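You operate a simulated robot arm through the tools that you are given. There is no shell and no other tool. Be economical: measure what you need, move in short steps, check, and stop when the job is done.

The job below is to be done with a simulated robot arm. You get a single attempt, and the scene is never put back.

JOB
Wind 4 turns of tape onto the brass adapter and stand it in the white tray.
Fine: seat it in the chuck, swing the tape arm on, crank the way of the arrow, swing the arm off again. Set down upright: brass adapter.

Only the result counts: the job must be done as asked and must still hold three seconds after the hand-in. Knocking over, shifting, dropping, spilling or breaking anything else fails it.

ROBOT AND FRAMES
A 7-joint arm with a two-finger parallel gripper, fixed in place. Base frame: the origin is at the foot of the arm, x ahead of it, y to its left, z up; the work surface is at about z = 0.9. Readings come in m, rad, newtons and seconds.
Its first joint turns from -2.897 to 2.897 rad. Payload 4.4 kg.
Tool frame: the origin (TCP) lies between the finger pads and is the grasp point; the fingertips stand 0.023 m ahead of it; z points along the fingers, y is the line along which they close. Largest opening 0.094 m; finger width 0.038, thickness 0.01; the body of the gripper, 0.054 by 0.096 m, starts 0.039 m behind the TCP.
Orientation is that of the tool frame in the base frame, as a unit quaternion [w, x, y, z]. With the fingers straight down and closing along the base's y, the tool's x points along the base's -x, its y along +y and its z along -z.

CONTROLS
- The arm moves only by the tool nudge_tool. Its argument "commands" is a list of rows, each a list of 7 numbers: the shift along the base's x, y, z in m, then the turn, a rotation vector about the base's x, y, z in rad, then the finger opening in m, from 0 to 0.094. In form: [[tx, ty, tz, ax, ay, az, jaw], ...]. A call has 1 to 10 rows; each row is the pose to reach, as a shift and turn from the pose commanded when the call began. Each row takes 0.2 s and may step no farther than 0.05 m and 0.15 rad from the row before; otherwise, or with a gripper value out of range, the whole call is refused. Where a pose cannot be reached the arm comes as near as it can. A force on the tool above 50 N (or 10 N above the force at the start of the call, whichever is more), or a blocked arm, ends the call early, and 0.2 s more pass. Each finger travels about 0.072 m/s and halts on what it meets, pressing with about 33 N; the grip force reading is that of the motor and also rises with nothing between the fingers. The clock runs only during rows and for 0.2 s after the last one: add rows that repeat a pose to give the fingers time. It gives the time, the measured TCP pose, the force on the tool (base axes), the opening and the grip force at its end, in the units of the frame above (readings bear some noise), with the torque about the TCP (base axes, N m) and any sound that the robot's microphone picked up, and new pictures: "views" is both (left out), scene, wrist or none.
- Cameras (640 x 400 px; columns grow to the right, rows downward): "scene" is fixed at [0.2217, 0.5001, 1.5137]; the picture's right is [-0.34, -0.94, 0.00], its down [-0.44, 0.16, -0.89] and it looks along [0.83, -0.30, -0.46] (base axes); focal length 361 px, centre (320, 200). "wrist" rides on the gripper at [0.086, 0.016, -0.075] in the tool frame; the picture's right is [-0.18, 0.98, 0.00], its down [-0.58, -0.11, -0.81] and it looks along [-0.79, -0.15, 0.59] (tool axes); focal length 243 px, centre (320, 200).
- point_at(camera, pixels): for up to 12 pixels [column, row] of the newest picture of that camera ("zoom" is the newest enlarged one), the place [x, y, z] in the base frame of the surface seen there, good to about 0.002 m. The clock stands still meanwhile.
- inspect(camera, box): a new picture of the part [left, top, right, bottom] of that camera's present view, enlarged. The clock stands still meanwhile.
- hand_in(): hands the job in; it is judged then, once.

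Keep the steps short. Do not move on a guess: measure, check each grasp and each placing, and mend mistakes. In all there are 80 turns and 200 pictures (those below and enlarged ones count). Leave the gripper open and the arm clear of the work at the hand-in unless told otherwise, and finish with a single line.

The tools are called after "Request:" as name(argument=value, ...) on one line, values as JSON. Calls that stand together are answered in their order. nudge_tool: Moves the arm, as the interface text tells. Its arguments: {"type":"object","properties":{"commands":{"type":"array"},"views":{"type":"string","enum":["both","scene","wrist","none"]}},"required":["commands"]} The other tools are called the same way: point_at (camera, pixels) gives the place of the surface under pixels of a picture; inspect (camera, box) takes an enlarged picture of a part of a camera's view; hand_in () hands the job in.

At the start:

```text
t: 0.0
eef_pos: [0.8015, 0.2374, 1.187]
tool_rot: [0.0, 0.0, 1.0, 0.0]
contact_force: [0.7, -0.3, -0.3]
moment: [0.02, 0.0, 0.0]
finger_gap: 0.0941
gripper_force: 0.1
```

scene: 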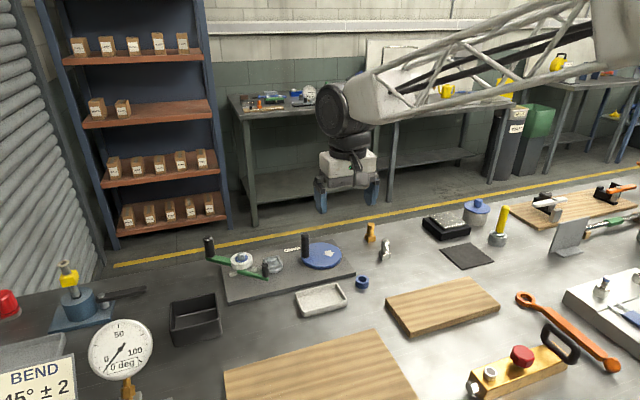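
wrist: 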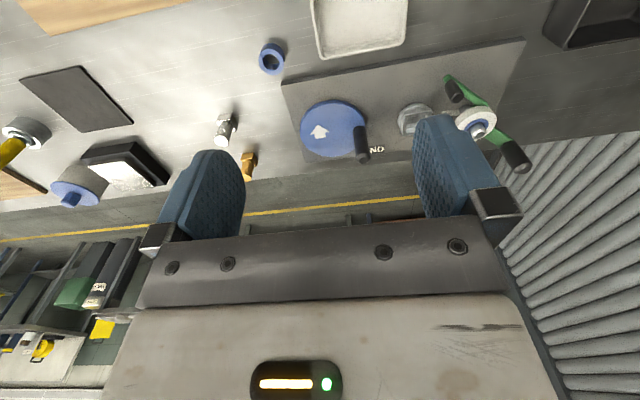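

I see the winding device near scene (280,265), the brass adapter near (370,233), a steel one at (386,250), and the white tray at (320,300). I'll zoom in on both areas.

Request:
inspect(camera="scene", box=[190, 215, 410, 325])

Request:
inspect(camera="wrist", box=[200, 0, 540, 210])

```text
2.91 times, centred on (300, 270) of scene
```

zoom: 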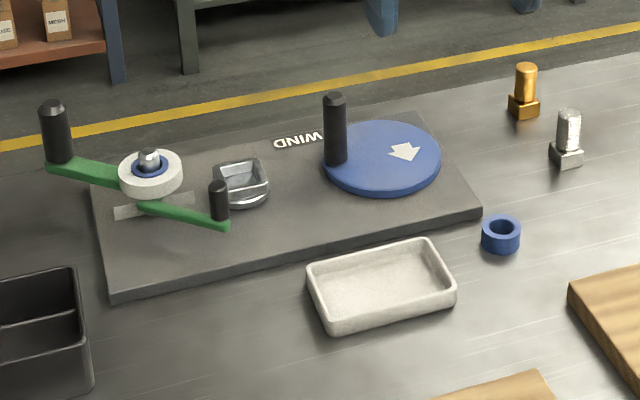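

```text
1.88 times, centred on (370, 105) of wrist
```

zoom: 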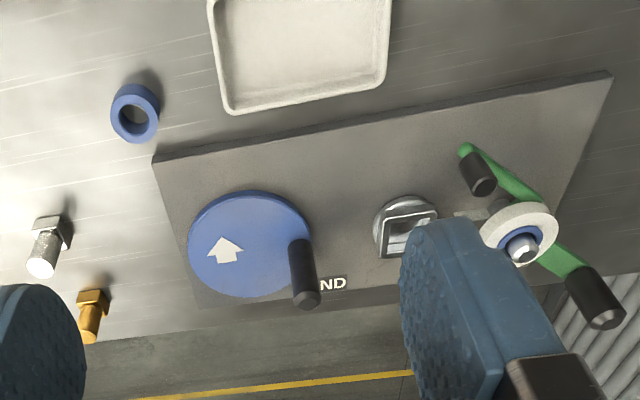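

Next I measure the key features, in the wrist zoom and the scene picture.

Request:
point_at(camera="zoom", pixels=[[88, 338], [94, 298], [243, 245], [192, 238], [300, 240], [307, 300], [408, 222], [405, 245], [376, 240], [523, 252], [484, 188], [603, 318]])

Request:
inspect(camera="scene", box=[195, 225, 295, 287])

Request:
inspect(camera="scene", box=[290, 215, 400, 283])

```text
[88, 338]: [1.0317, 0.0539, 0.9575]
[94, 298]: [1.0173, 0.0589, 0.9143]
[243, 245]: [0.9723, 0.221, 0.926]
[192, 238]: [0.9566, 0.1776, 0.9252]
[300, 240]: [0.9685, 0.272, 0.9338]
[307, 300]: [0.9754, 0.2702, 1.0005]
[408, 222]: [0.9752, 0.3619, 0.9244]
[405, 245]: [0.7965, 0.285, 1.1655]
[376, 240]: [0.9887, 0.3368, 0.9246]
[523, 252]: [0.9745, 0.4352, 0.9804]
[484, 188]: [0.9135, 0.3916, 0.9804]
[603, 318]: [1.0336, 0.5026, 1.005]
```

```text
6.40 times, centred on (245, 256) of scene
```

zoom: 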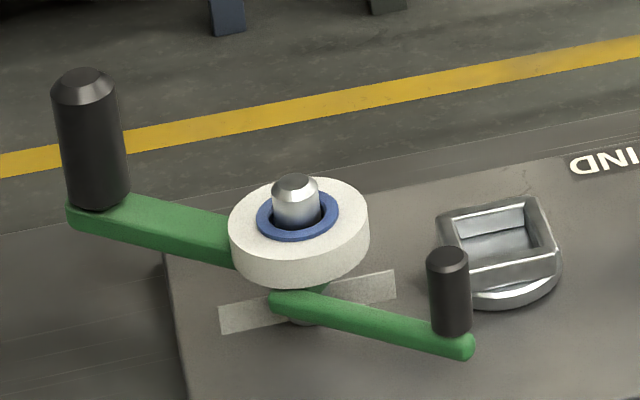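

```text
5.82 times, centred on (345, 249) of scene
```

zoom: 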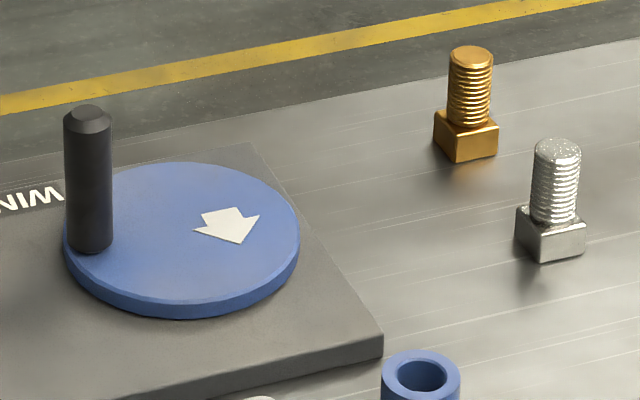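

Now I measure the adapter and the disc in the newest zoom, and the chuck rim in the scene.

Request:
point_at(camera="zoom", pixels=[[470, 54], [457, 162], [436, 130], [497, 152], [434, 112], [457, 133], [497, 125], [87, 112], [65, 235], [300, 235], [184, 163], [240, 240]])

Request:
point_at(camera="scene", pixels=[[264.2, 259.2], [278.8, 256.6], [282.0, 264.3], [267.3, 267.2], [273.5, 262], [247, 271], [267, 278], [265, 265.5], [240.5, 254], [209, 238]])

Request:
inspect(camera="scene", box=[255, 246, 295, 271])

```text
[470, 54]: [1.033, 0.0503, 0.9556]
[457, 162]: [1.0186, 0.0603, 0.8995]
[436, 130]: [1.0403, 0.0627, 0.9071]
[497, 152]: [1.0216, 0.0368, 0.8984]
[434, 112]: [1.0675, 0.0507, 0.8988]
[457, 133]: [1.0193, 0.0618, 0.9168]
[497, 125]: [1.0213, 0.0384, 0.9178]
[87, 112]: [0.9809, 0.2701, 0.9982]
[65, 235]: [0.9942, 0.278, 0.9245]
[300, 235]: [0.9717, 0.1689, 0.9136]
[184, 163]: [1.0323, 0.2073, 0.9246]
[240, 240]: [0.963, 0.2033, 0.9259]
```

```text
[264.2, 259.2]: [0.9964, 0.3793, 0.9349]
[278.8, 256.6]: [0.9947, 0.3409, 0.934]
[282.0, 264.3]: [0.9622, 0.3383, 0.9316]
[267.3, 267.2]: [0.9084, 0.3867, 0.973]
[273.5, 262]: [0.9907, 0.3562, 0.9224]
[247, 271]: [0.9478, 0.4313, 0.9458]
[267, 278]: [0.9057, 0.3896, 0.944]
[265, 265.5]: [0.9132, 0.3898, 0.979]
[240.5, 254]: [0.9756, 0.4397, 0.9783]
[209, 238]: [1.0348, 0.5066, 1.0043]
```

```text
16.00 times, centred on (275, 258) of scene
```

zoom: 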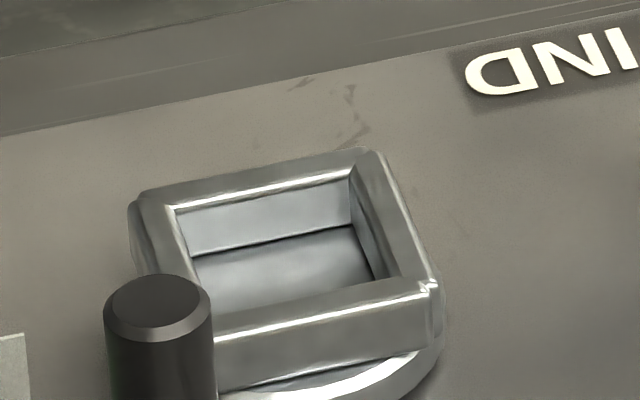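

Request:
point_at(camera="zoom", pixels=[[172, 206], [352, 168], [388, 283], [145, 196], [365, 152], [432, 285], [260, 200], [300, 176], [200, 198], [250, 317], [420, 292], [290, 275]])

```text
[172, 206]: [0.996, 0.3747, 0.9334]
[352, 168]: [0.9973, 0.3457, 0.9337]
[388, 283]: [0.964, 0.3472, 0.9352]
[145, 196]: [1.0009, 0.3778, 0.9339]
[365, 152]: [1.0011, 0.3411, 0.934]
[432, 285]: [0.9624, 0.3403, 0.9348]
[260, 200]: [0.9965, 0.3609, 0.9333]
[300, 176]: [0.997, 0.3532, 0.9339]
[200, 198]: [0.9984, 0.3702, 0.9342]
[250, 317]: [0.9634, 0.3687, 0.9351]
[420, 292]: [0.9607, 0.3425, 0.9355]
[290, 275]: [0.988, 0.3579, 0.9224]
```

The adapter's base is about 24 mm square, with its near face turned about 0.13 rad. The chuck pocket is centred near (0.981, 0.359). I'll move the gripper so the wrist camera can see the winder up close.

Request:
nudge_tool(commands=[[-0.02, 0.04, -0.01, 0, 0, 0, 0.094], [-0.04, 0.08, -0.02, 0, 0, 0, 0.094], [-0.06, 0.12, -0.03, 0, 0, 0, 0.094], [-0.07, 0.15, -0.04, 0, 0, 0, 0.094]], views="both")

```text
t: 1.0
eef_pos: [0.7322, 0.3881, 1.1465]
tool_rot: [0.0, 0.0, 1.0, 0.0]
contact_force: [0.1, 0.6, -0.3]
moment: [-0.01, -0.02, 0.0]
finger_gap: 0.0941
gripper_force: 0.1
```

scene: 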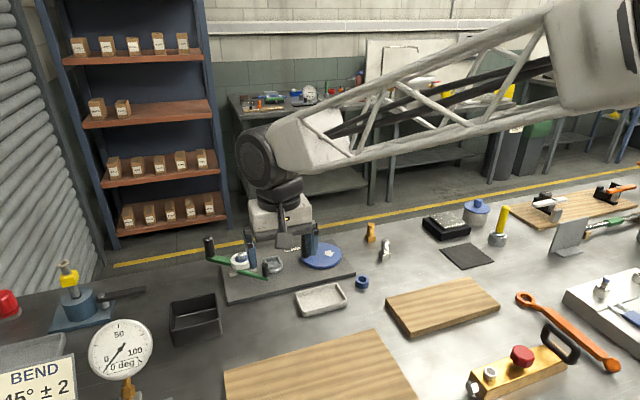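
wrist: 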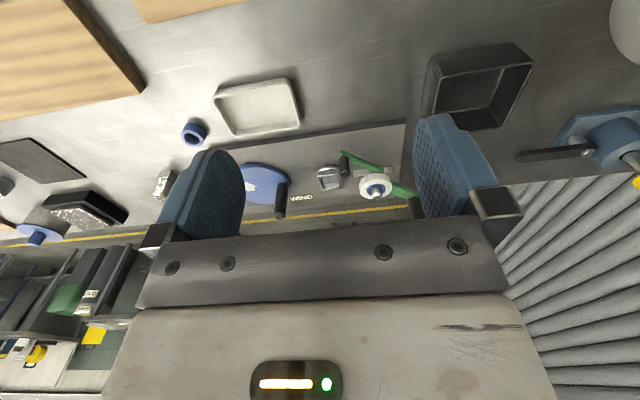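

Request:
inspect(camera="wrist", box=[230, 115, 430, 240])

```text
3.20 times, centred on (330, 178) of wrist
```

zoom: 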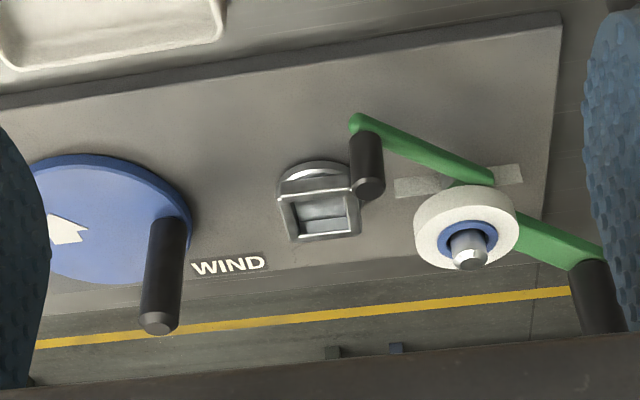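

Request:
point_at(camera="zoom", pixels=[[357, 120], [368, 190], [480, 175], [468, 262], [505, 220], [398, 188], [520, 172], [580, 255], [600, 300], [430, 240], [155, 325], [350, 200]])

Request:
inspect(camera="scene", box=[195, 225, 295, 287])

```text
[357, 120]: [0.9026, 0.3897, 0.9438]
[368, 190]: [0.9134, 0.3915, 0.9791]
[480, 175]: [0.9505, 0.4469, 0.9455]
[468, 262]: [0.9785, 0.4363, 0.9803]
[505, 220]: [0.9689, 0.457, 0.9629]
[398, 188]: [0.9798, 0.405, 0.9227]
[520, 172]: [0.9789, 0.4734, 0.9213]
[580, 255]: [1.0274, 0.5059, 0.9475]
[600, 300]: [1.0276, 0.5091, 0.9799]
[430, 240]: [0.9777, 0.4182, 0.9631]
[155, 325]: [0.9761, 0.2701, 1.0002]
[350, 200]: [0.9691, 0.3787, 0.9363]
```

```text
6.40 times, centred on (245, 256) of scene
```

zoom: 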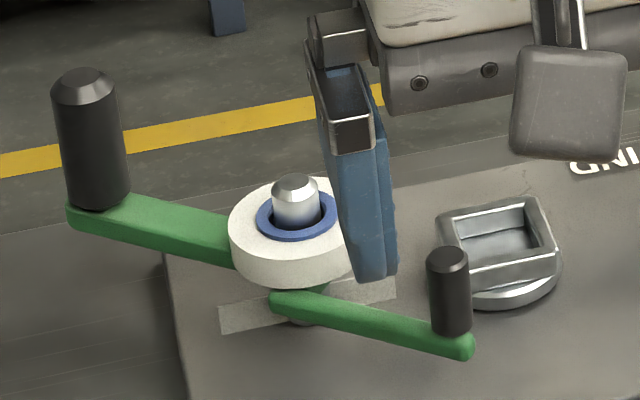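

The tape arm pivots near (0.978, 0.438) and its guide knob is at (0.913, 0.391). The crank handle is at (0.977, 0.270). These lie at the edge of the arm's reach, so I'll move to above the adapter at (1.032, 0.050) with the tool straight down to test it.

Request:
nudge_tool(commands=[[0.03, -0.034, 0, 0, 0, 0, 0.06], [0.06, -0.068, 0, 0, 0, 0, 0.06], [0.09, -0.102, 0, 0, 0, 0, 0.06], [0.12, -0.136, 0, 0, 0, 0, 0.06], [0.15, -0.17, -0.01, 0, 0, 0, 0.06], [0.18, -0.204, -0.02, 0, 0, 0, 0.06], [0.21, -0.238, -0.03, 0, 0, 0, 0.06], [0.24, -0.272, -0.04, 0, 0, 0, 0.06], [0.27, -0.306, -0.055, 0, 0, 0, 0.06], [0.3, -0.338, -0.07, 0, 0, 0, 0.06]], views="both")

Request:
point_at(camera="scene", pixels=[[386, 241], [386, 262], [320, 290], [300, 292], [344, 290], [325, 310], [315, 299]])

```text
t: 3.2
eef_pos: [1.0328, 0.0479, 1.0771]
tool_rot: [0.001, 0.0, 1.0, 0.0]
contact_force: [0.3, 0.1, 1.1]
moment: [0.01, -0.01, -0.03]
finger_gap: 0.0598
gripper_force: 0.1
```

scene: 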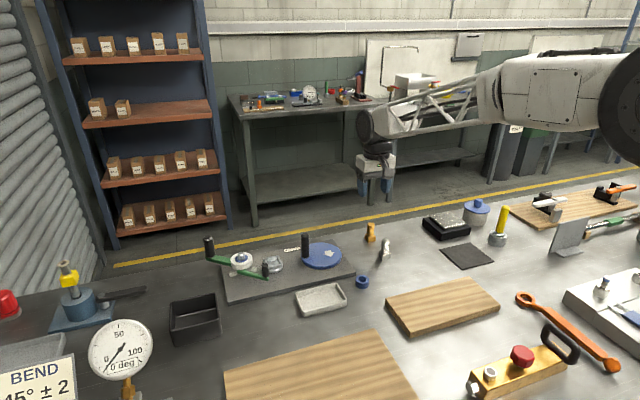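
wrist: 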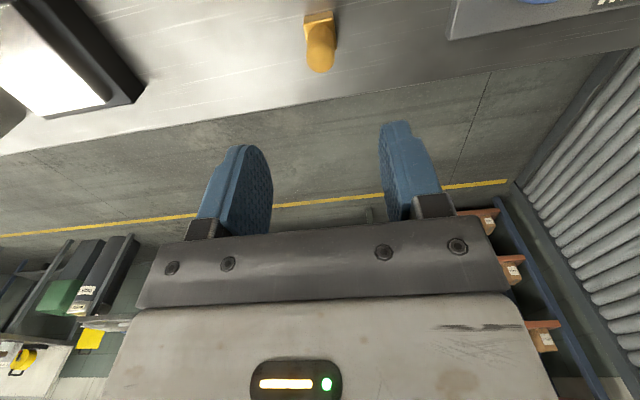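

```text
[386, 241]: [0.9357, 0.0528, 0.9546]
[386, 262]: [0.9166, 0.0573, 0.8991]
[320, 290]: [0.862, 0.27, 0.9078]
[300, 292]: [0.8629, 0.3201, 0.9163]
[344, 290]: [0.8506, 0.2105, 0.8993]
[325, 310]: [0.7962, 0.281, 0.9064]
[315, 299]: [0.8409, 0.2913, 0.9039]
```

The arm reaches there with the tool straight down. I'll zoom in to refine the adapter's position and yaw before descending.

Request:
nudge_tool(commands=[[0, 0, -0.03, 0, 0, 0.06, 0.055], [0, 0, -0.06, 0, 0, 0.12, 0.055], [0.0, 0.0, -0.075, 0, 0, 0.12, 0.055]], views="both")

Request:
inspect(camera="wrist", box=[240, 0, 400, 100])

Request:
inspect(camera="scene", box=[340, 205, 404, 245])

```text
t: 4.0
eef_pos: [1.0315, 0.0489, 1.0006]
tool_rot: [0.0, -0.06, 0.998, -0.001]
contact_force: [-0.5, -0.3, 0.5]
moment: [-0.02, 0.0, 0.0]
finger_gap: 0.0552
gripper_force: 0.0
```

scene: 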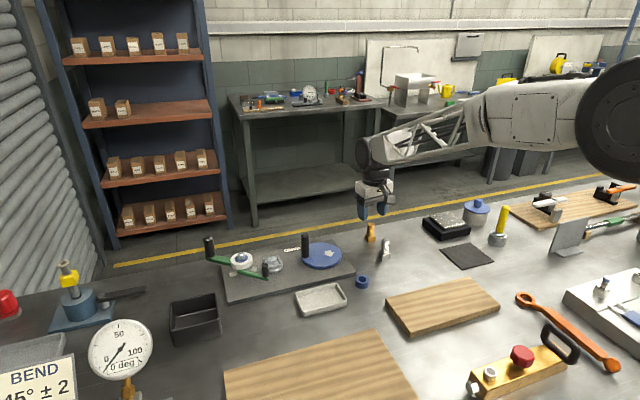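
wrist: 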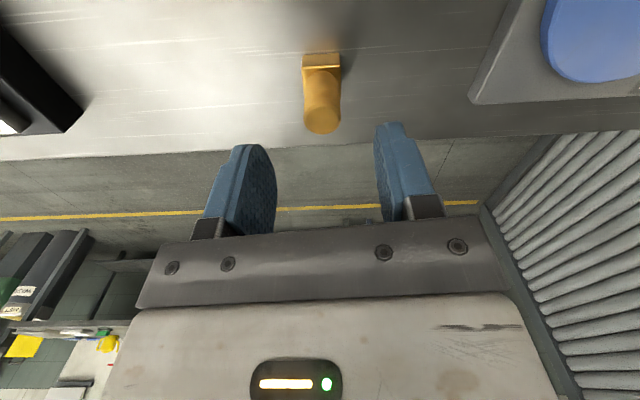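

```text
4.00 times, centred on (320, 50) of wrist
```

zoom: 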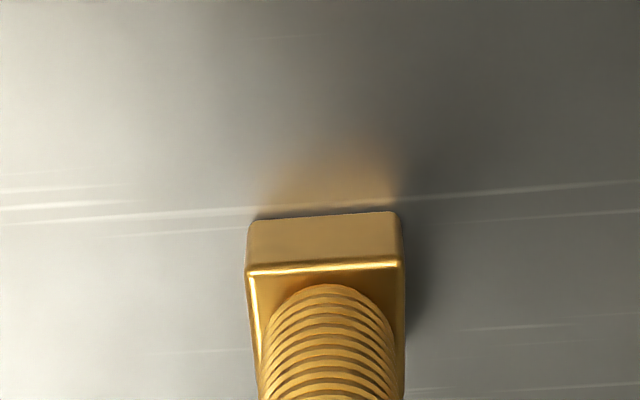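

```text
10.00 times, centred on (372, 225) of scene
```

zoom: 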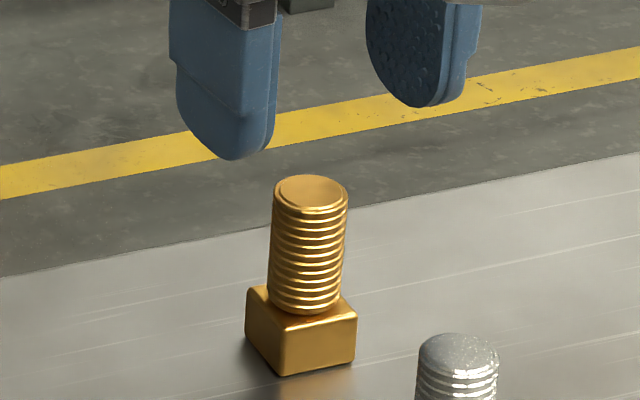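

Request:
point_at(camera="zoom", pixels=[[247, 325], [280, 372], [355, 360], [282, 332], [355, 322], [249, 292], [310, 190], [265, 350], [320, 350], [265, 330]])

```text
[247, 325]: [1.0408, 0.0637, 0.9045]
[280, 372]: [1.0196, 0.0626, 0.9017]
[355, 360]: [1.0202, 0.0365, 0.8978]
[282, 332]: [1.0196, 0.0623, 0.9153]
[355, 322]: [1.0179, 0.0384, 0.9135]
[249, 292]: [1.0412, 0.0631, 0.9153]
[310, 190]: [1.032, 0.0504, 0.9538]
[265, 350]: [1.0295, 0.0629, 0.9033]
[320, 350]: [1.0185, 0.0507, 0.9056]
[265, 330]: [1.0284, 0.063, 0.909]
```

The yaw is closer to 0.03 rad, with the centre at (1.032, 0.050) and the base top at z about 0.916. I'll correct the yaw, go down so only the top 4–5 mm of the square base is between the fingers, and close.

Request:
nudge_tool(commands=[[0, 0.0005, -0.03, 0, 0, -0.05, 0.055], [0, 0.0005, -0.055, 0, 0, -0.09, 0.05], [0, 0.0005, -0.0665, 0, 0, -0.09, 0.045]], views="none")

Request:
inspect(camera="scene", box=[340, 205, 404, 245])

```text
t: 4.8
eef_pos: [1.032, 0.0494, 0.9348]
tool_rot: [-0.001, -0.015, 1.0, -0.001]
contact_force: [0.5, -0.1, 0.8]
moment: [-0.04, 0.0, 0.01]
finger_gap: 0.0453
gripper_force: 0.1
```

```text
10.00 times, centred on (372, 225) of scene
```

zoom: 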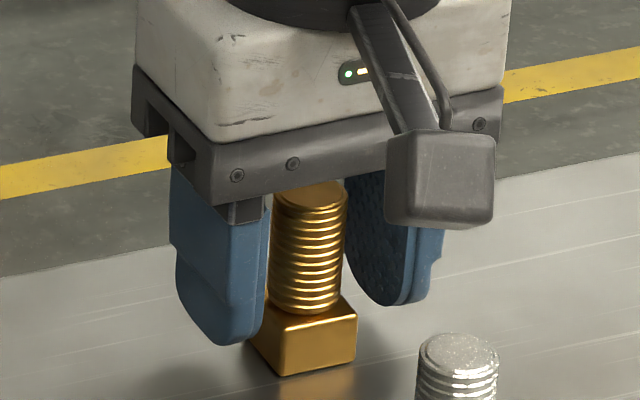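

The fingers straddle the base correctly, so I close.

Request:
nudge_tool(commands=[[0, 0, 0, 0, 0, 0, 0.02], [0, 0, 0, 0, 0, 0, 0.01], [0, 0, 0, 0, 0, 0, 0.01]], views="none")

Request:
inspect(camera="scene", box=[340, 205, 404, 245])

```text
t: 5.6
eef_pos: [1.0315, 0.049, 0.9363]
tool_rot: [0.0, -0.015, 1.0, 0.0]
contact_force: [0.8, 0.3, 0.1]
moment: [0.01, 0.0, -0.02]
finger_gap: 0.025
gripper_force: 32.9
```

```text
10.00 times, centred on (372, 225) of scene
```

zoom: 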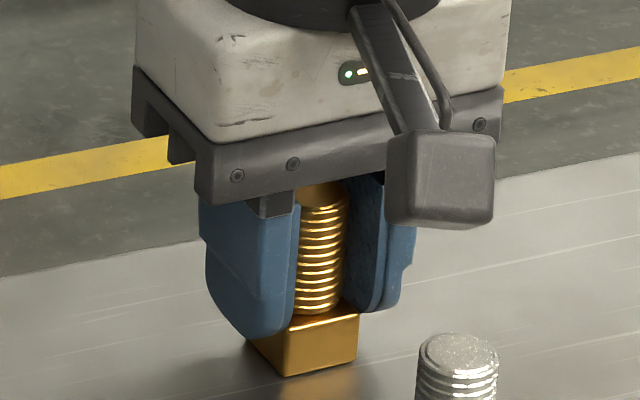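

The grip is firm at 0.025 m. I lift, then carry the adapter over the crank handle (its top is at 1.00) toward the chuck, squaring the yaw.

Request:
nudge_tool(commands=[[0, 0, 0.01, 0, 0, 0, 0.01], [0, 0, 0.045, 0, 0, 0, 0.01], [0, 0, 0.09, 0, 0, 0, 0.01], [0, 0, 0.135, 0, 0, -0.03, 0.01], [-0.008, 0.05, 0.135, 0, 0, -0.03, 0.01], [-0.016, 0.095, 0.135, 0, 0, -0.03, 0.01], [-0.025, 0.14, 0.135, 0, 0, -0.03, 0.01], [-0.033, 0.185, 0.135, 0, 0, -0.03, 0.01], [-0.042, 0.23, 0.135, 0, 0, -0.03, 0.01], [-0.0505, 0.275, 0.135, 0, 0, -0.03, 0.01]], views="none")

Request:
nudge_tool(commands=[[0, 0.02, 0, 0, 0, 0, 0.01], [0, 0.034, -0.01, 0, 0, 0, 0.01], [0, 0.034, -0.04, 0, 0, 0, 0.01], [0, 0.034, -0.07, 0, 0, 0, 0.01]], views="both")

Request:
inspect(camera="scene", box=[230, 230, 310, 280])

Request:
inspect(camera="wrist", box=[240, 50, 440, 175])

```text
refused: row 5 steps farther than a row can; nothing moved
```

```text
t: 6.4
eef_pos: [1.0357, 0.0838, 0.9232]
tool_rot: [0.007, -0.016, 1.0, 0.0]
contact_force: [-1.4, -2.0, 12.4]
moment: [-0.1, 0.28, 0.17]
finger_gap: 0.0254
gripper_force: 32.9
stopped in row 3: the force on the tool passed its limit at 111 N (the readings are from after the stop); the commanded pose is now the measured one
```

scene: 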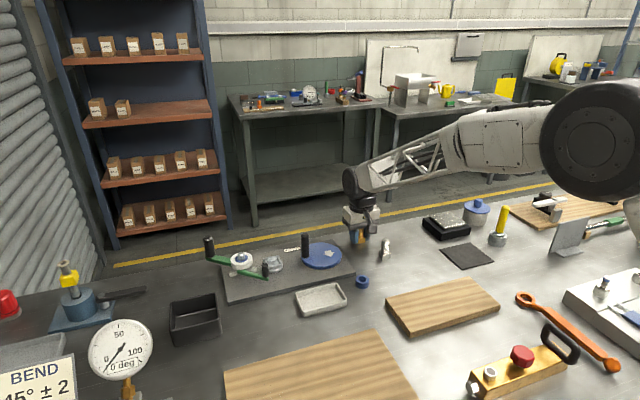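
wrist: 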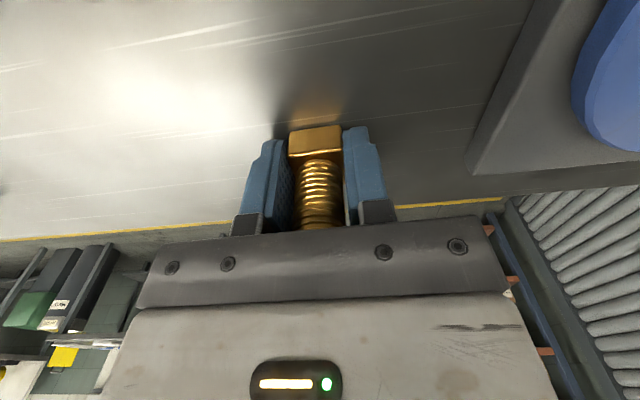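

```text
8.00 times, centred on (270, 255) of scene
```

zoom: 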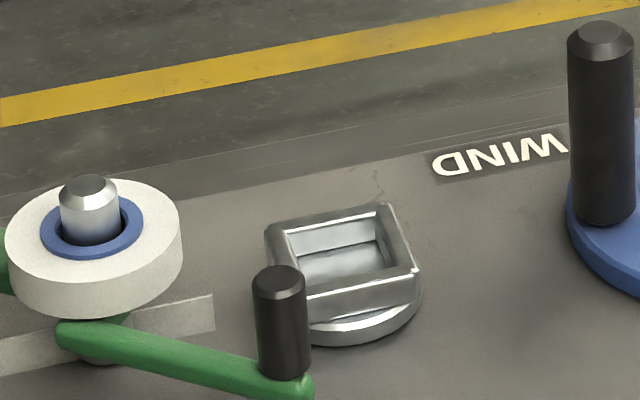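

```text
3.20 times, centred on (340, 112) of wrist
```

zoom: 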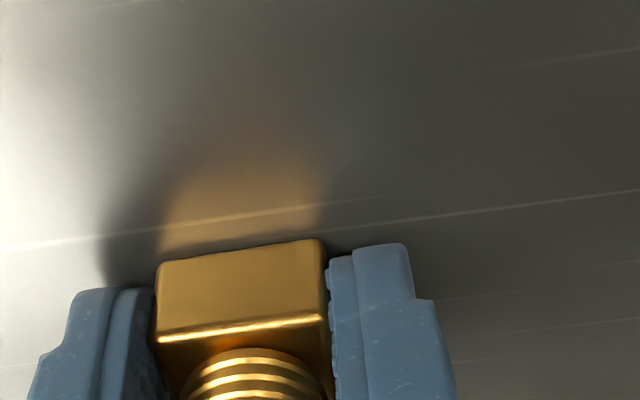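

That was my error. The first call was refused (its row 5 step was 0.0507 m), and the dependent call then pressed the adapter onto the table. The TCP is now at z=0.923, so the adapter has slid up in the grip. I'll open gently to set it flat, back up and inspect.

Request:
nudge_tool(commands=[[0, 0, 0.0, 0, 0, 0, 0.03], [0, 0, 0.003, 0, 0, 0, 0.045], [0, 0, 0.003, 0, 0, 0, 0.05], [0, 0, 0.03, 0, 0, 0, 0.05], [0, 0, 0.07, 0, 0, 0, 0.05]], views="both")

Request:
inspect(camera="scene", box=[328, 205, 392, 245])

```text
t: 7.6
eef_pos: [1.0339, 0.0832, 0.9896]
tool_rot: [0.005, -0.015, 1.0, 0.0]
contact_force: [-0.4, -0.5, -0.7]
moment: [0.04, 0.0, -0.02]
finger_gap: 0.0499
gripper_force: 0.0
```

scene: 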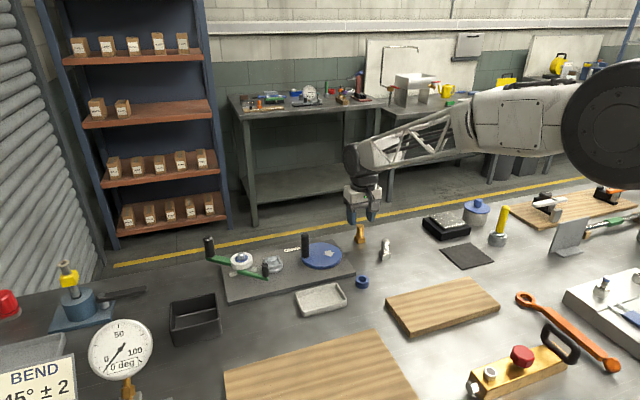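
wrist: 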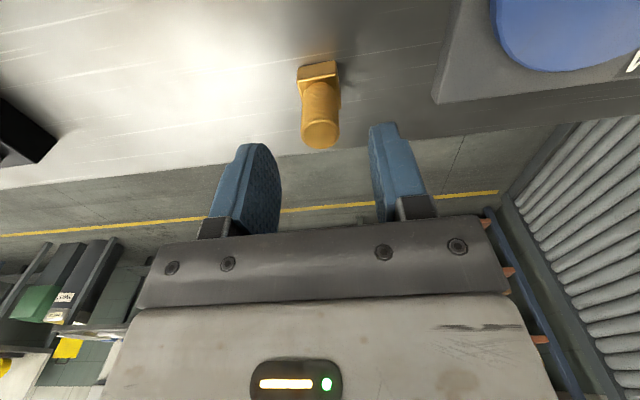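

```text
10.00 times, centred on (360, 225) of scene
```

zoom: 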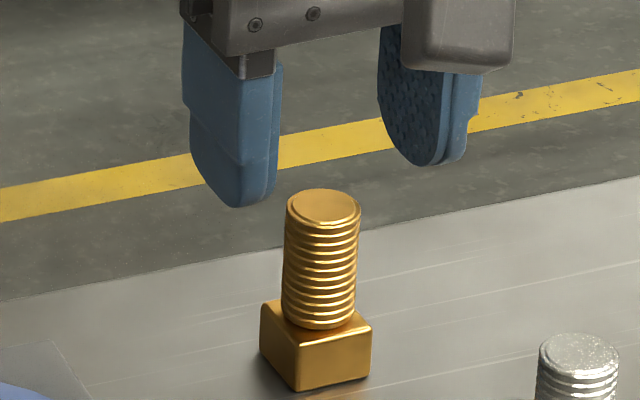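

The adapter is standing upright and undamaged. I re-measure it.

Request:
point_at(camera="zoom", pixels=[[326, 205], [262, 338], [294, 386], [370, 372], [296, 350], [370, 338], [264, 306], [280, 350], [335, 368], [312, 372], [355, 362]])

```text
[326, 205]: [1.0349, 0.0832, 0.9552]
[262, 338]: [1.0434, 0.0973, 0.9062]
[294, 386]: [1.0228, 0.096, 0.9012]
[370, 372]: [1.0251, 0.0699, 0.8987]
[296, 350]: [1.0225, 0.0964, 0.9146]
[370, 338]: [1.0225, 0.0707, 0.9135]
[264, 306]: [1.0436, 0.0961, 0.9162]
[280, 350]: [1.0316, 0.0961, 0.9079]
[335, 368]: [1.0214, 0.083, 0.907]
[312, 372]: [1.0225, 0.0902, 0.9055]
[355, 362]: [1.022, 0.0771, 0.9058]
```

Centre is now (1.035, 0.0834), yaw unchanged. I correct the small pitch error (about 0.011 rad) and go back down, reading z before closing.

Request:
nudge_tool(commands=[[0.0005, 0, -0.02, 0, 0.011, 0, 0.045], [0.0005, 0, -0.045, 0, 0.011, 0, 0.045], [0.0005, 0, -0.052, 0, 0.011, 0, 0.045], [0.0005, 0, -0.052, 0, 0.011, 0, 0.045]], views="none")

```text
t: 8.6
eef_pos: [1.0348, 0.0841, 0.9396]
tool_rot: [0.001, -0.015, 1.0, 0.0]
contact_force: [-0.8, -0.4, -0.4]
moment: [0.0, 0.0, 0.02]
finger_gap: 0.0447
gripper_force: 0.1
```

Request:
nudge_tool(commands=[[0, -0.0005, -0.0045, 0, 0, 0, 0.045], [0, -0.0005, -0.0045, 0, 0, 0, 0.02], [0, -0.0005, -0.0045, 0, 0, 0, 0.01], [0, -0.0005, -0.0045, 0, 0, 0, 0.01]], views="none")

Request:
inspect(camera="scene", box=[328, 205, 392, 245])

```text
t: 9.6
eef_pos: [1.0361, 0.0831, 0.9341]
tool_rot: [0.002, -0.015, 1.0, 0.0]
contact_force: [0.3, -0.4, 0.6]
moment: [-0.01, 0.01, -0.03]
finger_gap: 0.025
gripper_force: 32.9
```

```text
10.00 times, centred on (360, 225) of scene
```

zoom: 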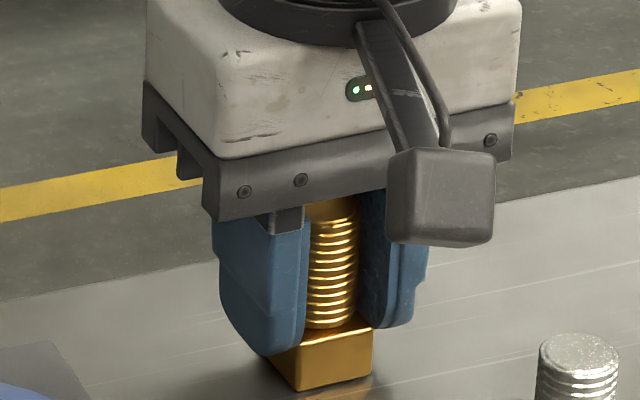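

It is gripped again at 0.025 m. Now I lift and start across.

Request:
nudge_tool(commands=[[0, 0, 0.01, 0, 0, 0, 0.01], [0, 0, 0.045, 0, 0, 0, 0.01], [0, 0, 0.09, 0, 0, -0.015, 0.01], [0, 0, 0.135, 0, 0, -0.03, 0.01], [-0.008, 0.045, 0.135, 0, 0, -0.03, 0.01], [-0.016, 0.09, 0.135, 0, 0, -0.03, 0.01], [-0.025, 0.135, 0.135, 0, 0, -0.03, 0.01], [-0.033, 0.18, 0.135, 0, 0, -0.03, 0.01], [-0.044, 0.225, 0.135, 0, 0, -0.03, 0.01], [-0.054, 0.265, 0.135, 0, 0, -0.03, 0.01]], views="both")

```text
t: 11.8
eef_pos: [0.9823, 0.349, 1.0727]
tool_rot: [0.0, 0.001, 1.0, 0.0]
contact_force: [0.0, -0.1, -0.2]
moment: [-0.01, 0.0, 0.0]
finger_gap: 0.025
gripper_force: 33.6
```

scene: 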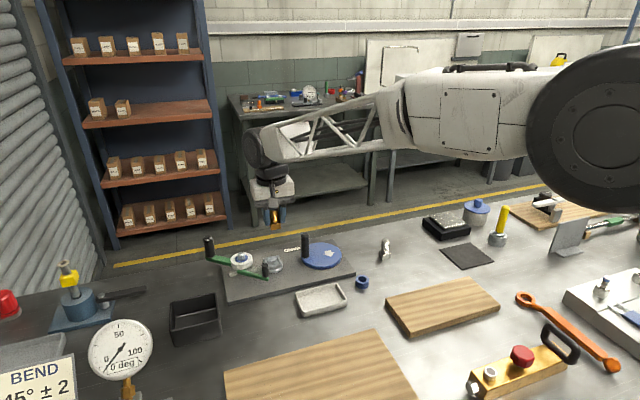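
wrist: 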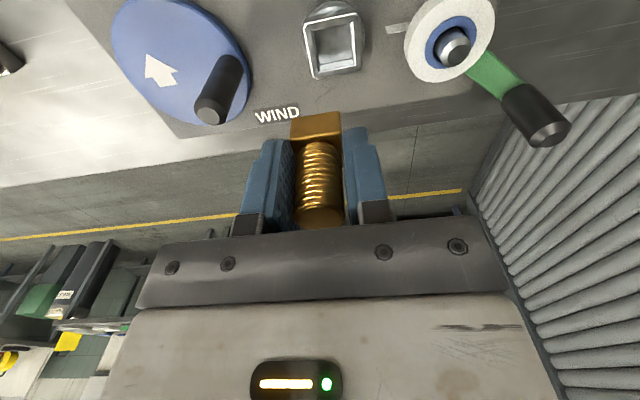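

This view shows the chuck, disc and tape arm well. The arrow on the disc's -y side points toward -x, so the crank turns clockwise from above. I measure precisely.

Request:
inspect(camera="wrist", box=[268, 0, 396, 80])

Request:
point_at(camera="wrist", pixels=[[112, 40], [140, 88], [190, 118], [235, 45], [205, 8], [160, 70], [150, 55], [212, 110], [456, 50], [493, 15], [405, 50], [548, 135]])

Request:
point_at(camera="zoom", pixels=[[205, 175], [440, 120], [460, 330], [225, 380], [240, 195], [415, 150], [420, 310], [265, 335], [330, 240], [330, 150], [220, 270], [440, 230]])

```text
5.00 times, centred on (332, 40) of wrist
```

zoom: 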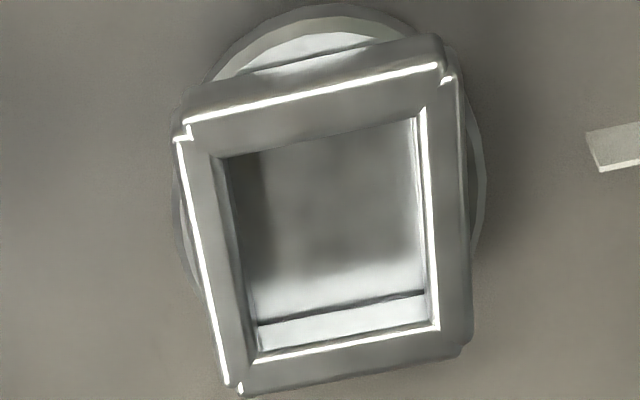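

```text
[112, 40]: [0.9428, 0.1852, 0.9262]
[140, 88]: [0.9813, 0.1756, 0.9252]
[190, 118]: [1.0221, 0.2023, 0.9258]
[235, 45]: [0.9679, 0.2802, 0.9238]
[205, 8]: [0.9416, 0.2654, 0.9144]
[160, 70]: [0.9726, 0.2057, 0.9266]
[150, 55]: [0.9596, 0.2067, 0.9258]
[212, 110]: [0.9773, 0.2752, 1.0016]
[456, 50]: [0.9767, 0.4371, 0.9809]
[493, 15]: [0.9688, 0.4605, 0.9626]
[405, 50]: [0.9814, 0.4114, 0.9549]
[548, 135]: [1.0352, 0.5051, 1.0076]
```

```text
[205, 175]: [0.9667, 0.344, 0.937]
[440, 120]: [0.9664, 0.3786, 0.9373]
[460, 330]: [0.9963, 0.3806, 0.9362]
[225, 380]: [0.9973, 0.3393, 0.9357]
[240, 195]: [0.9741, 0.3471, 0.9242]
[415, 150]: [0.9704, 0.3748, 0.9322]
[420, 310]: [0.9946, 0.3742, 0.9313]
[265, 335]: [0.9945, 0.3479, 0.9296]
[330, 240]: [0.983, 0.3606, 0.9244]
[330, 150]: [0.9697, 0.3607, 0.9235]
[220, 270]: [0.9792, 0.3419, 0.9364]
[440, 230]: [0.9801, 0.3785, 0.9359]
```

Chuck centre is about (0.981, 0.360), with its rim at 0.9365, floor at 0.924 and yaw near 0. I move above it, a bit lower, and measure the held adapter's faces.

Request:
nudge_tool(commands=[[-0.001, 0.011, -0.03, 0, 0, 0, 0.01], [-0.001, 0.011, -0.07, 0, 0, 0, 0.01], [-0.001, 0.011, -0.085, 0, 0, 0, 0.01], [-0.001, 0.011, -0.085, 0, 0, 0, 0.01]], views="none")

Request:
inspect(camera="wrist", box=[256, 50, 384, 130])

Request:
inspect(camera="scene", box=[242, 232, 306, 272])

```text
t: 12.8
eef_pos: [0.9812, 0.3594, 0.9857]
tool_rot: [0.0, 0.001, 1.0, -0.001]
contact_force: [1.4, 0.0, -0.7]
moment: [0.0, -0.03, 0.0]
finger_gap: 0.0251
gripper_force: 32.9
```

```text
5.00 times, centred on (320, 90) of wrist
```

zoom: 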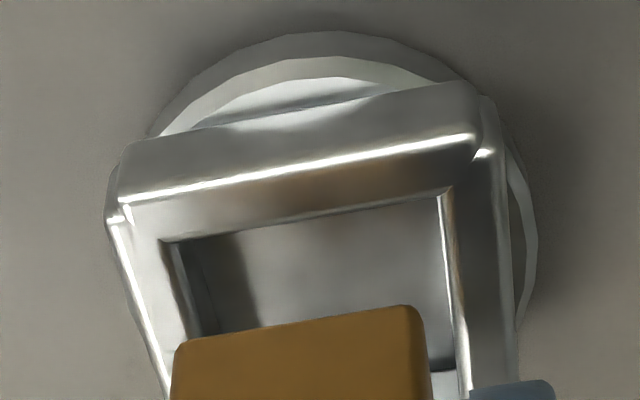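

```text
10.00 times, centred on (274, 252) of scene
```

zoom: 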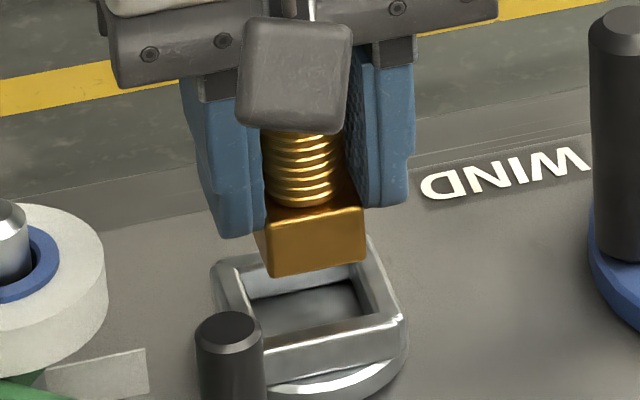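

Request:
point_at(camera="zoom", pixels=[[273, 272], [362, 259], [268, 225], [362, 212], [318, 245], [262, 250], [370, 325], [275, 343], [378, 300], [245, 300], [395, 330], [375, 255]])

Request:
point_at(camera="wrist", pixels=[[300, 119.5], [338, 113], [294, 126], [285, 95], [350, 83], [289, 98.5], [343, 89], [348.5, 115], [290, 112], [318, 86]])

```text
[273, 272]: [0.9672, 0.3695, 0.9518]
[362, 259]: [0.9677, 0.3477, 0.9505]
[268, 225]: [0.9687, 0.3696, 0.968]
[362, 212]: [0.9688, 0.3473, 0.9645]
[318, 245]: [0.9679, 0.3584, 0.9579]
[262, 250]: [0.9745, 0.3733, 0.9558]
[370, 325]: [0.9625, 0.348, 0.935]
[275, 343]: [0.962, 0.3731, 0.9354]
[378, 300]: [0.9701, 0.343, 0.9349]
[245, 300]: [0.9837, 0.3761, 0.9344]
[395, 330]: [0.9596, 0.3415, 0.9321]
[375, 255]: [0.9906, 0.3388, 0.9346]
```

```text
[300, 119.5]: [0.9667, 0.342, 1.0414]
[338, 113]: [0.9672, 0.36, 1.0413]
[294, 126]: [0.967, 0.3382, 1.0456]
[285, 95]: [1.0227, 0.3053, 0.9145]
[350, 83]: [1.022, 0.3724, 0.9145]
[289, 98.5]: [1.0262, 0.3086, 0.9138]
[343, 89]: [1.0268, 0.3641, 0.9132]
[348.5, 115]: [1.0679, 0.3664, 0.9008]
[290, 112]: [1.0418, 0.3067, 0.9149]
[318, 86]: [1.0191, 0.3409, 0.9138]
```

The adapter is centred at (0.980, 0.360) with its bottom at 0.950, so it is aligned within 1 mm. I lower 24 mm into the pocket, watching the force.

Request:
nudge_tool(commands=[[0.0005, 0, -0.008, 0, 0, 0, 0.01], [0.0005, 0, -0.014, 0, 0, 0, 0.01], [0.0005, 0, -0.019, 0, 0, 0, 0.01], [0.0005, 0, -0.023, 0, 0, 0, 0.01]], views="none")

Request:
inspect(camera="scene", box=[242, 232, 306, 272])

```text
t: 13.8
eef_pos: [0.9816, 0.3588, 0.9618]
tool_rot: [0.001, 0.0, 1.0, 0.0]
contact_force: [-0.7, -0.4, -1.7]
moment: [0.02, 0.03, -0.03]
finger_gap: 0.0253
gripper_force: 33.3
```

```text
10.00 times, centred on (274, 252) of scene
```

zoom: 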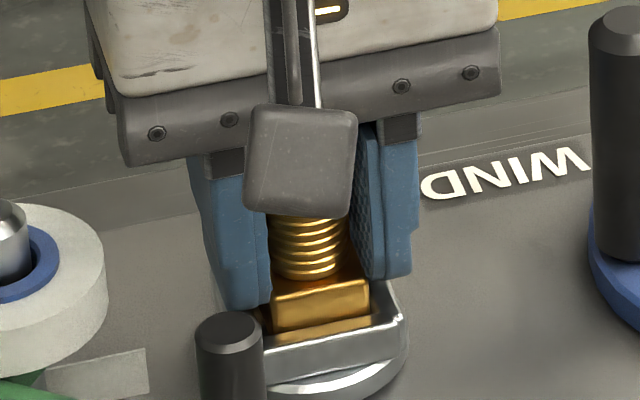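

The adapter is inside the pocket with no contact force. I open the fingers to 0.042 and retreat straight up.

Request:
nudge_tool(commands=[[0, 0, -0.001, 0, 0, 0, 0.03], [0, 0, -0.001, 0, 0, 0, 0.042], [0, 0, 0.0, 0, 0, 0, 0.042], [0, 0, 0.03, 0, 0, 0, 0.042], [0, 0, 0.07, 0, 0, 0, 0.042], [0, 0, 0.11, 0, 0, 0, 0.042]], views="both")

Request:
inspect(camera="scene", box=[230, 222, 310, 272])

```text
t: 15.2
eef_pos: [0.9807, 0.3588, 1.0717]
tool_rot: [-0.001, 0.0, 1.0, 0.0]
contact_force: [0.5, 0.3, -1.6]
moment: [0.05, -0.02, -0.02]
finger_gap: 0.0422
gripper_force: 0.0
```

scene: 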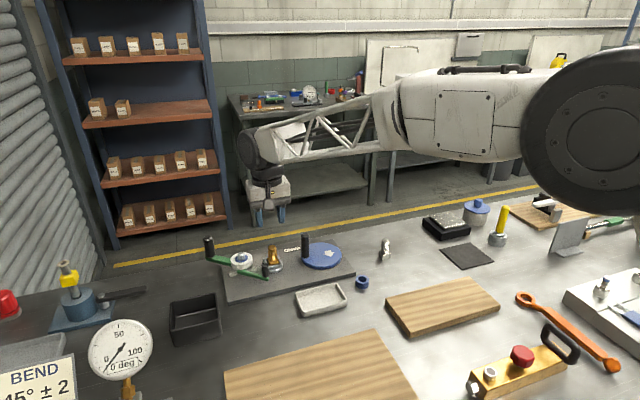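
wrist: 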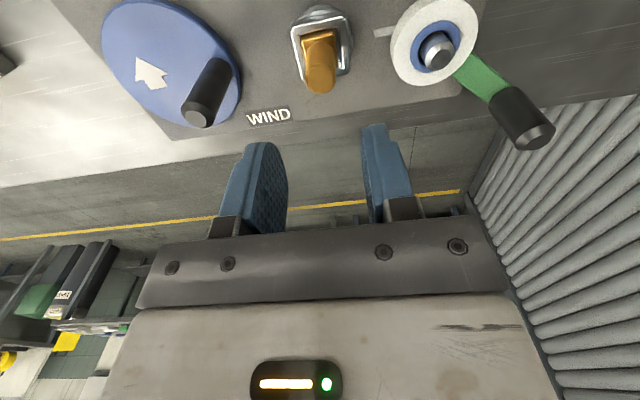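

```text
8.00 times, centred on (270, 247) of scene
```

zoom: 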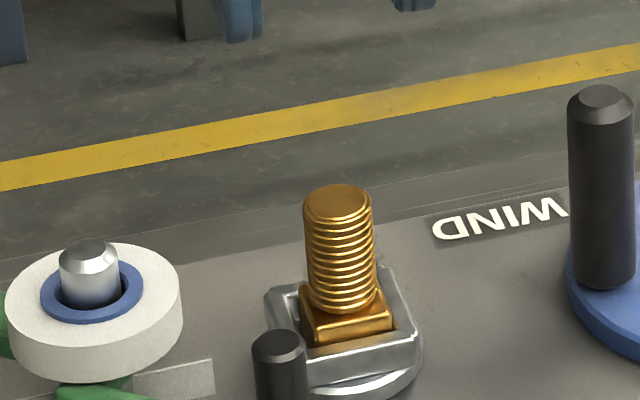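

The adapter sits squarely in the chuck. To swing the tape arm on, I'll push the guide knob at (0.913, 0.391) from its near side with closed fingers, along its arc toward the adapter. First I position at (0.872, 0.391).

Request:
nudge_tool(commands=[[-0.04, 0.01, 0, 0, 0, 0, 0.02], [-0.08, 0.02, 0, 0, 0, 0, 0.0], [-0.109, 0.031, 0, 0, 0, 0, 0.0], [-0.109, 0.031, -0.04, 0, 0, 0, 0.0], [-0.109, 0.031, -0.08, 0, 0, 0, 0.0], [-0.109, 0.031, -0.096, 0, 0, 0, 0.0]], views="both")

Request:
inspect(camera="scene", box=[210, 222, 322, 292])

```text
t: 16.6
eef_pos: [0.8732, 0.3895, 0.9762]
tool_rot: [0.001, 0.0, 1.0, 0.0]
contact_force: [-0.3, 0.3, 1.2]
moment: [0.02, -0.01, -0.02]
finger_gap: 0.0001
gripper_force: 32.7
```

scene: 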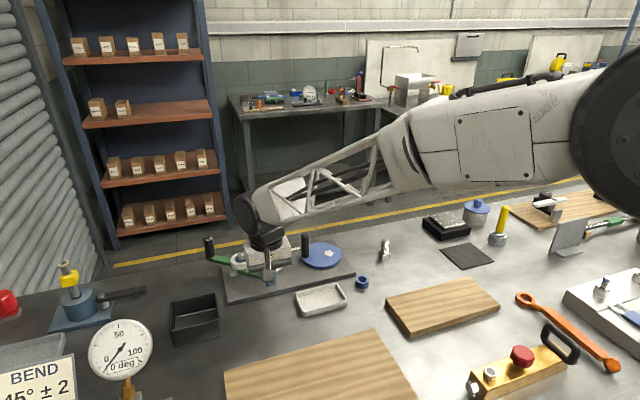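
wrist: 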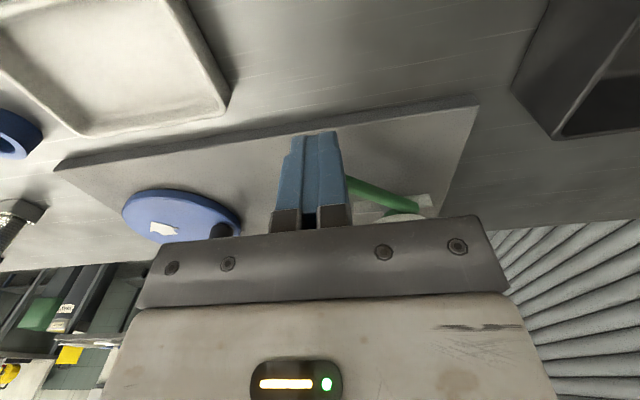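

```text
5.71 times, centred on (266, 257) of scene
```

zoom: 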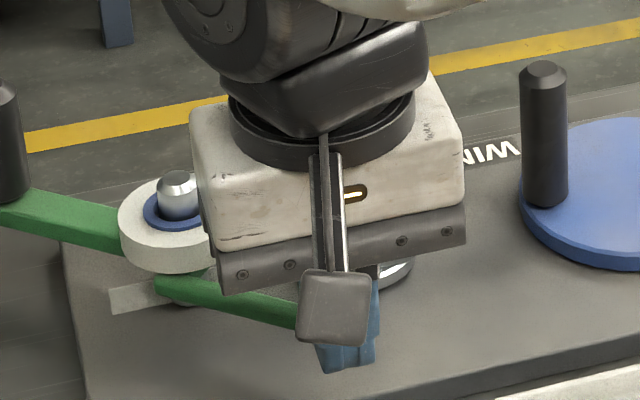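

The closed fingers are in front of the knob with a gap of about 13 mm. I push along the arc partway and check the movement.

Request:
nudge_tool(commands=[[0.0135, 0.0, 0, 0, 0, 0, 0], [0.018, -0.005, 0, 0, 0, 0, 0], [0.0225, -0.009, 0, 0, 0, 0, 0], [0.028, -0.014, 0, 0, 0, 0, 0], [0.033, -0.018, 0, 0, 0, 0, 0]], views="none")

Request:
inspect(camera="scene", box=[190, 215, 318, 295])

```text
t: 17.8
eef_pos: [0.9048, 0.3705, 0.9757]
tool_rot: [0.001, -0.001, 1.0, 0.0]
contact_force: [-0.4, 0.8, -0.8]
moment: [-0.01, 0.01, -0.02]
finger_gap: 0.0
gripper_force: 33.3
```

```text
5.00 times, centred on (254, 255) of scene
```

zoom: 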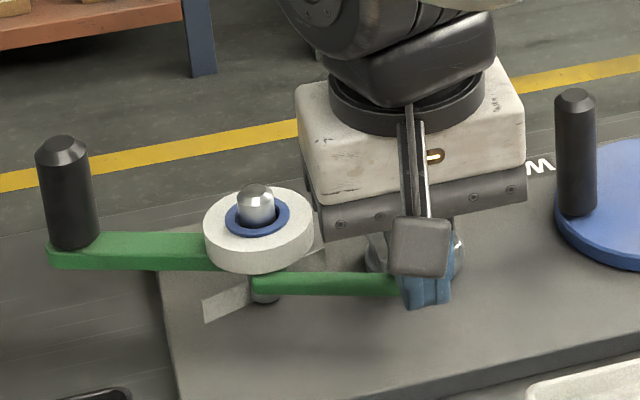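

The arm swings freely as predicted. I continue along the arc until contact or a stop.

Request:
nudge_tool(commands=[[0.006, -0.0035, 0, 0, 0, 0, 0], [0.0125, -0.0065, 0, 0, 0, 0, 0], [0.019, -0.009, 0, 0, 0, 0, 0], [0.0255, -0.011, 0, 0, 0, 0, 0]], views="none")

Request:
inspect(camera="scene", box=[190, 215, 318, 295])

```text
t: 18.8
eef_pos: [0.931, 0.3611, 0.9757]
tool_rot: [0.001, 0.0, 1.0, 0.0]
contact_force: [-0.1, -1.1, 0.1]
moment: [-0.02, 0.04, -0.02]
finger_gap: 0.0
gripper_force: 33.1
```

```text
5.00 times, centred on (254, 255) of scene
```

zoom: 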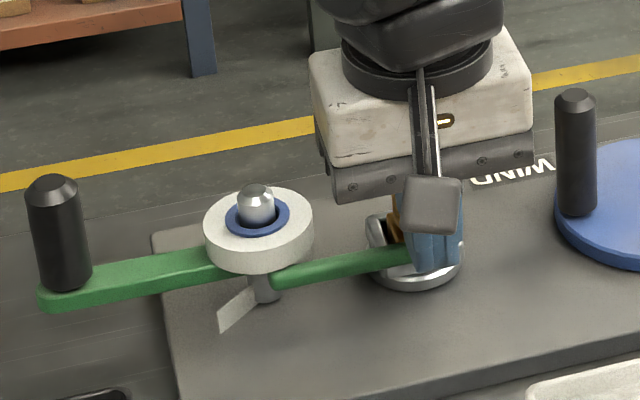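

Still no resistance. I go on in small steps to find the contact.

Request:
nudge_tool(commands=[[0.004, -0.001, 0, 0, 0, 0, 0], [0.008, -0.0018, 0, 0, 0, 0, 0]], views="none")

Request:
inspect(camera="scene", box=[190, 215, 318, 295])

```text
t: 19.2
eef_pos: [0.9329, 0.3597, 0.976]
tool_rot: [-0.002, -0.001, 1.0, 0.0]
contact_force: [-19.8, -0.9, 7.5]
moment: [-0.19, -0.18, -0.05]
finger_gap: 0.0
gripper_force: 33.4
stopped in row 2: the force on the tool passed its limit at 66 N (the readings are from after the stop); the commanded pose is now the measured one
```

```text
5.00 times, centred on (254, 255) of scene
```

zoom: 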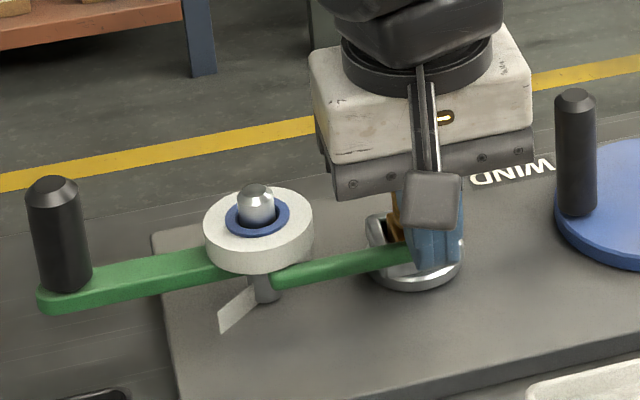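

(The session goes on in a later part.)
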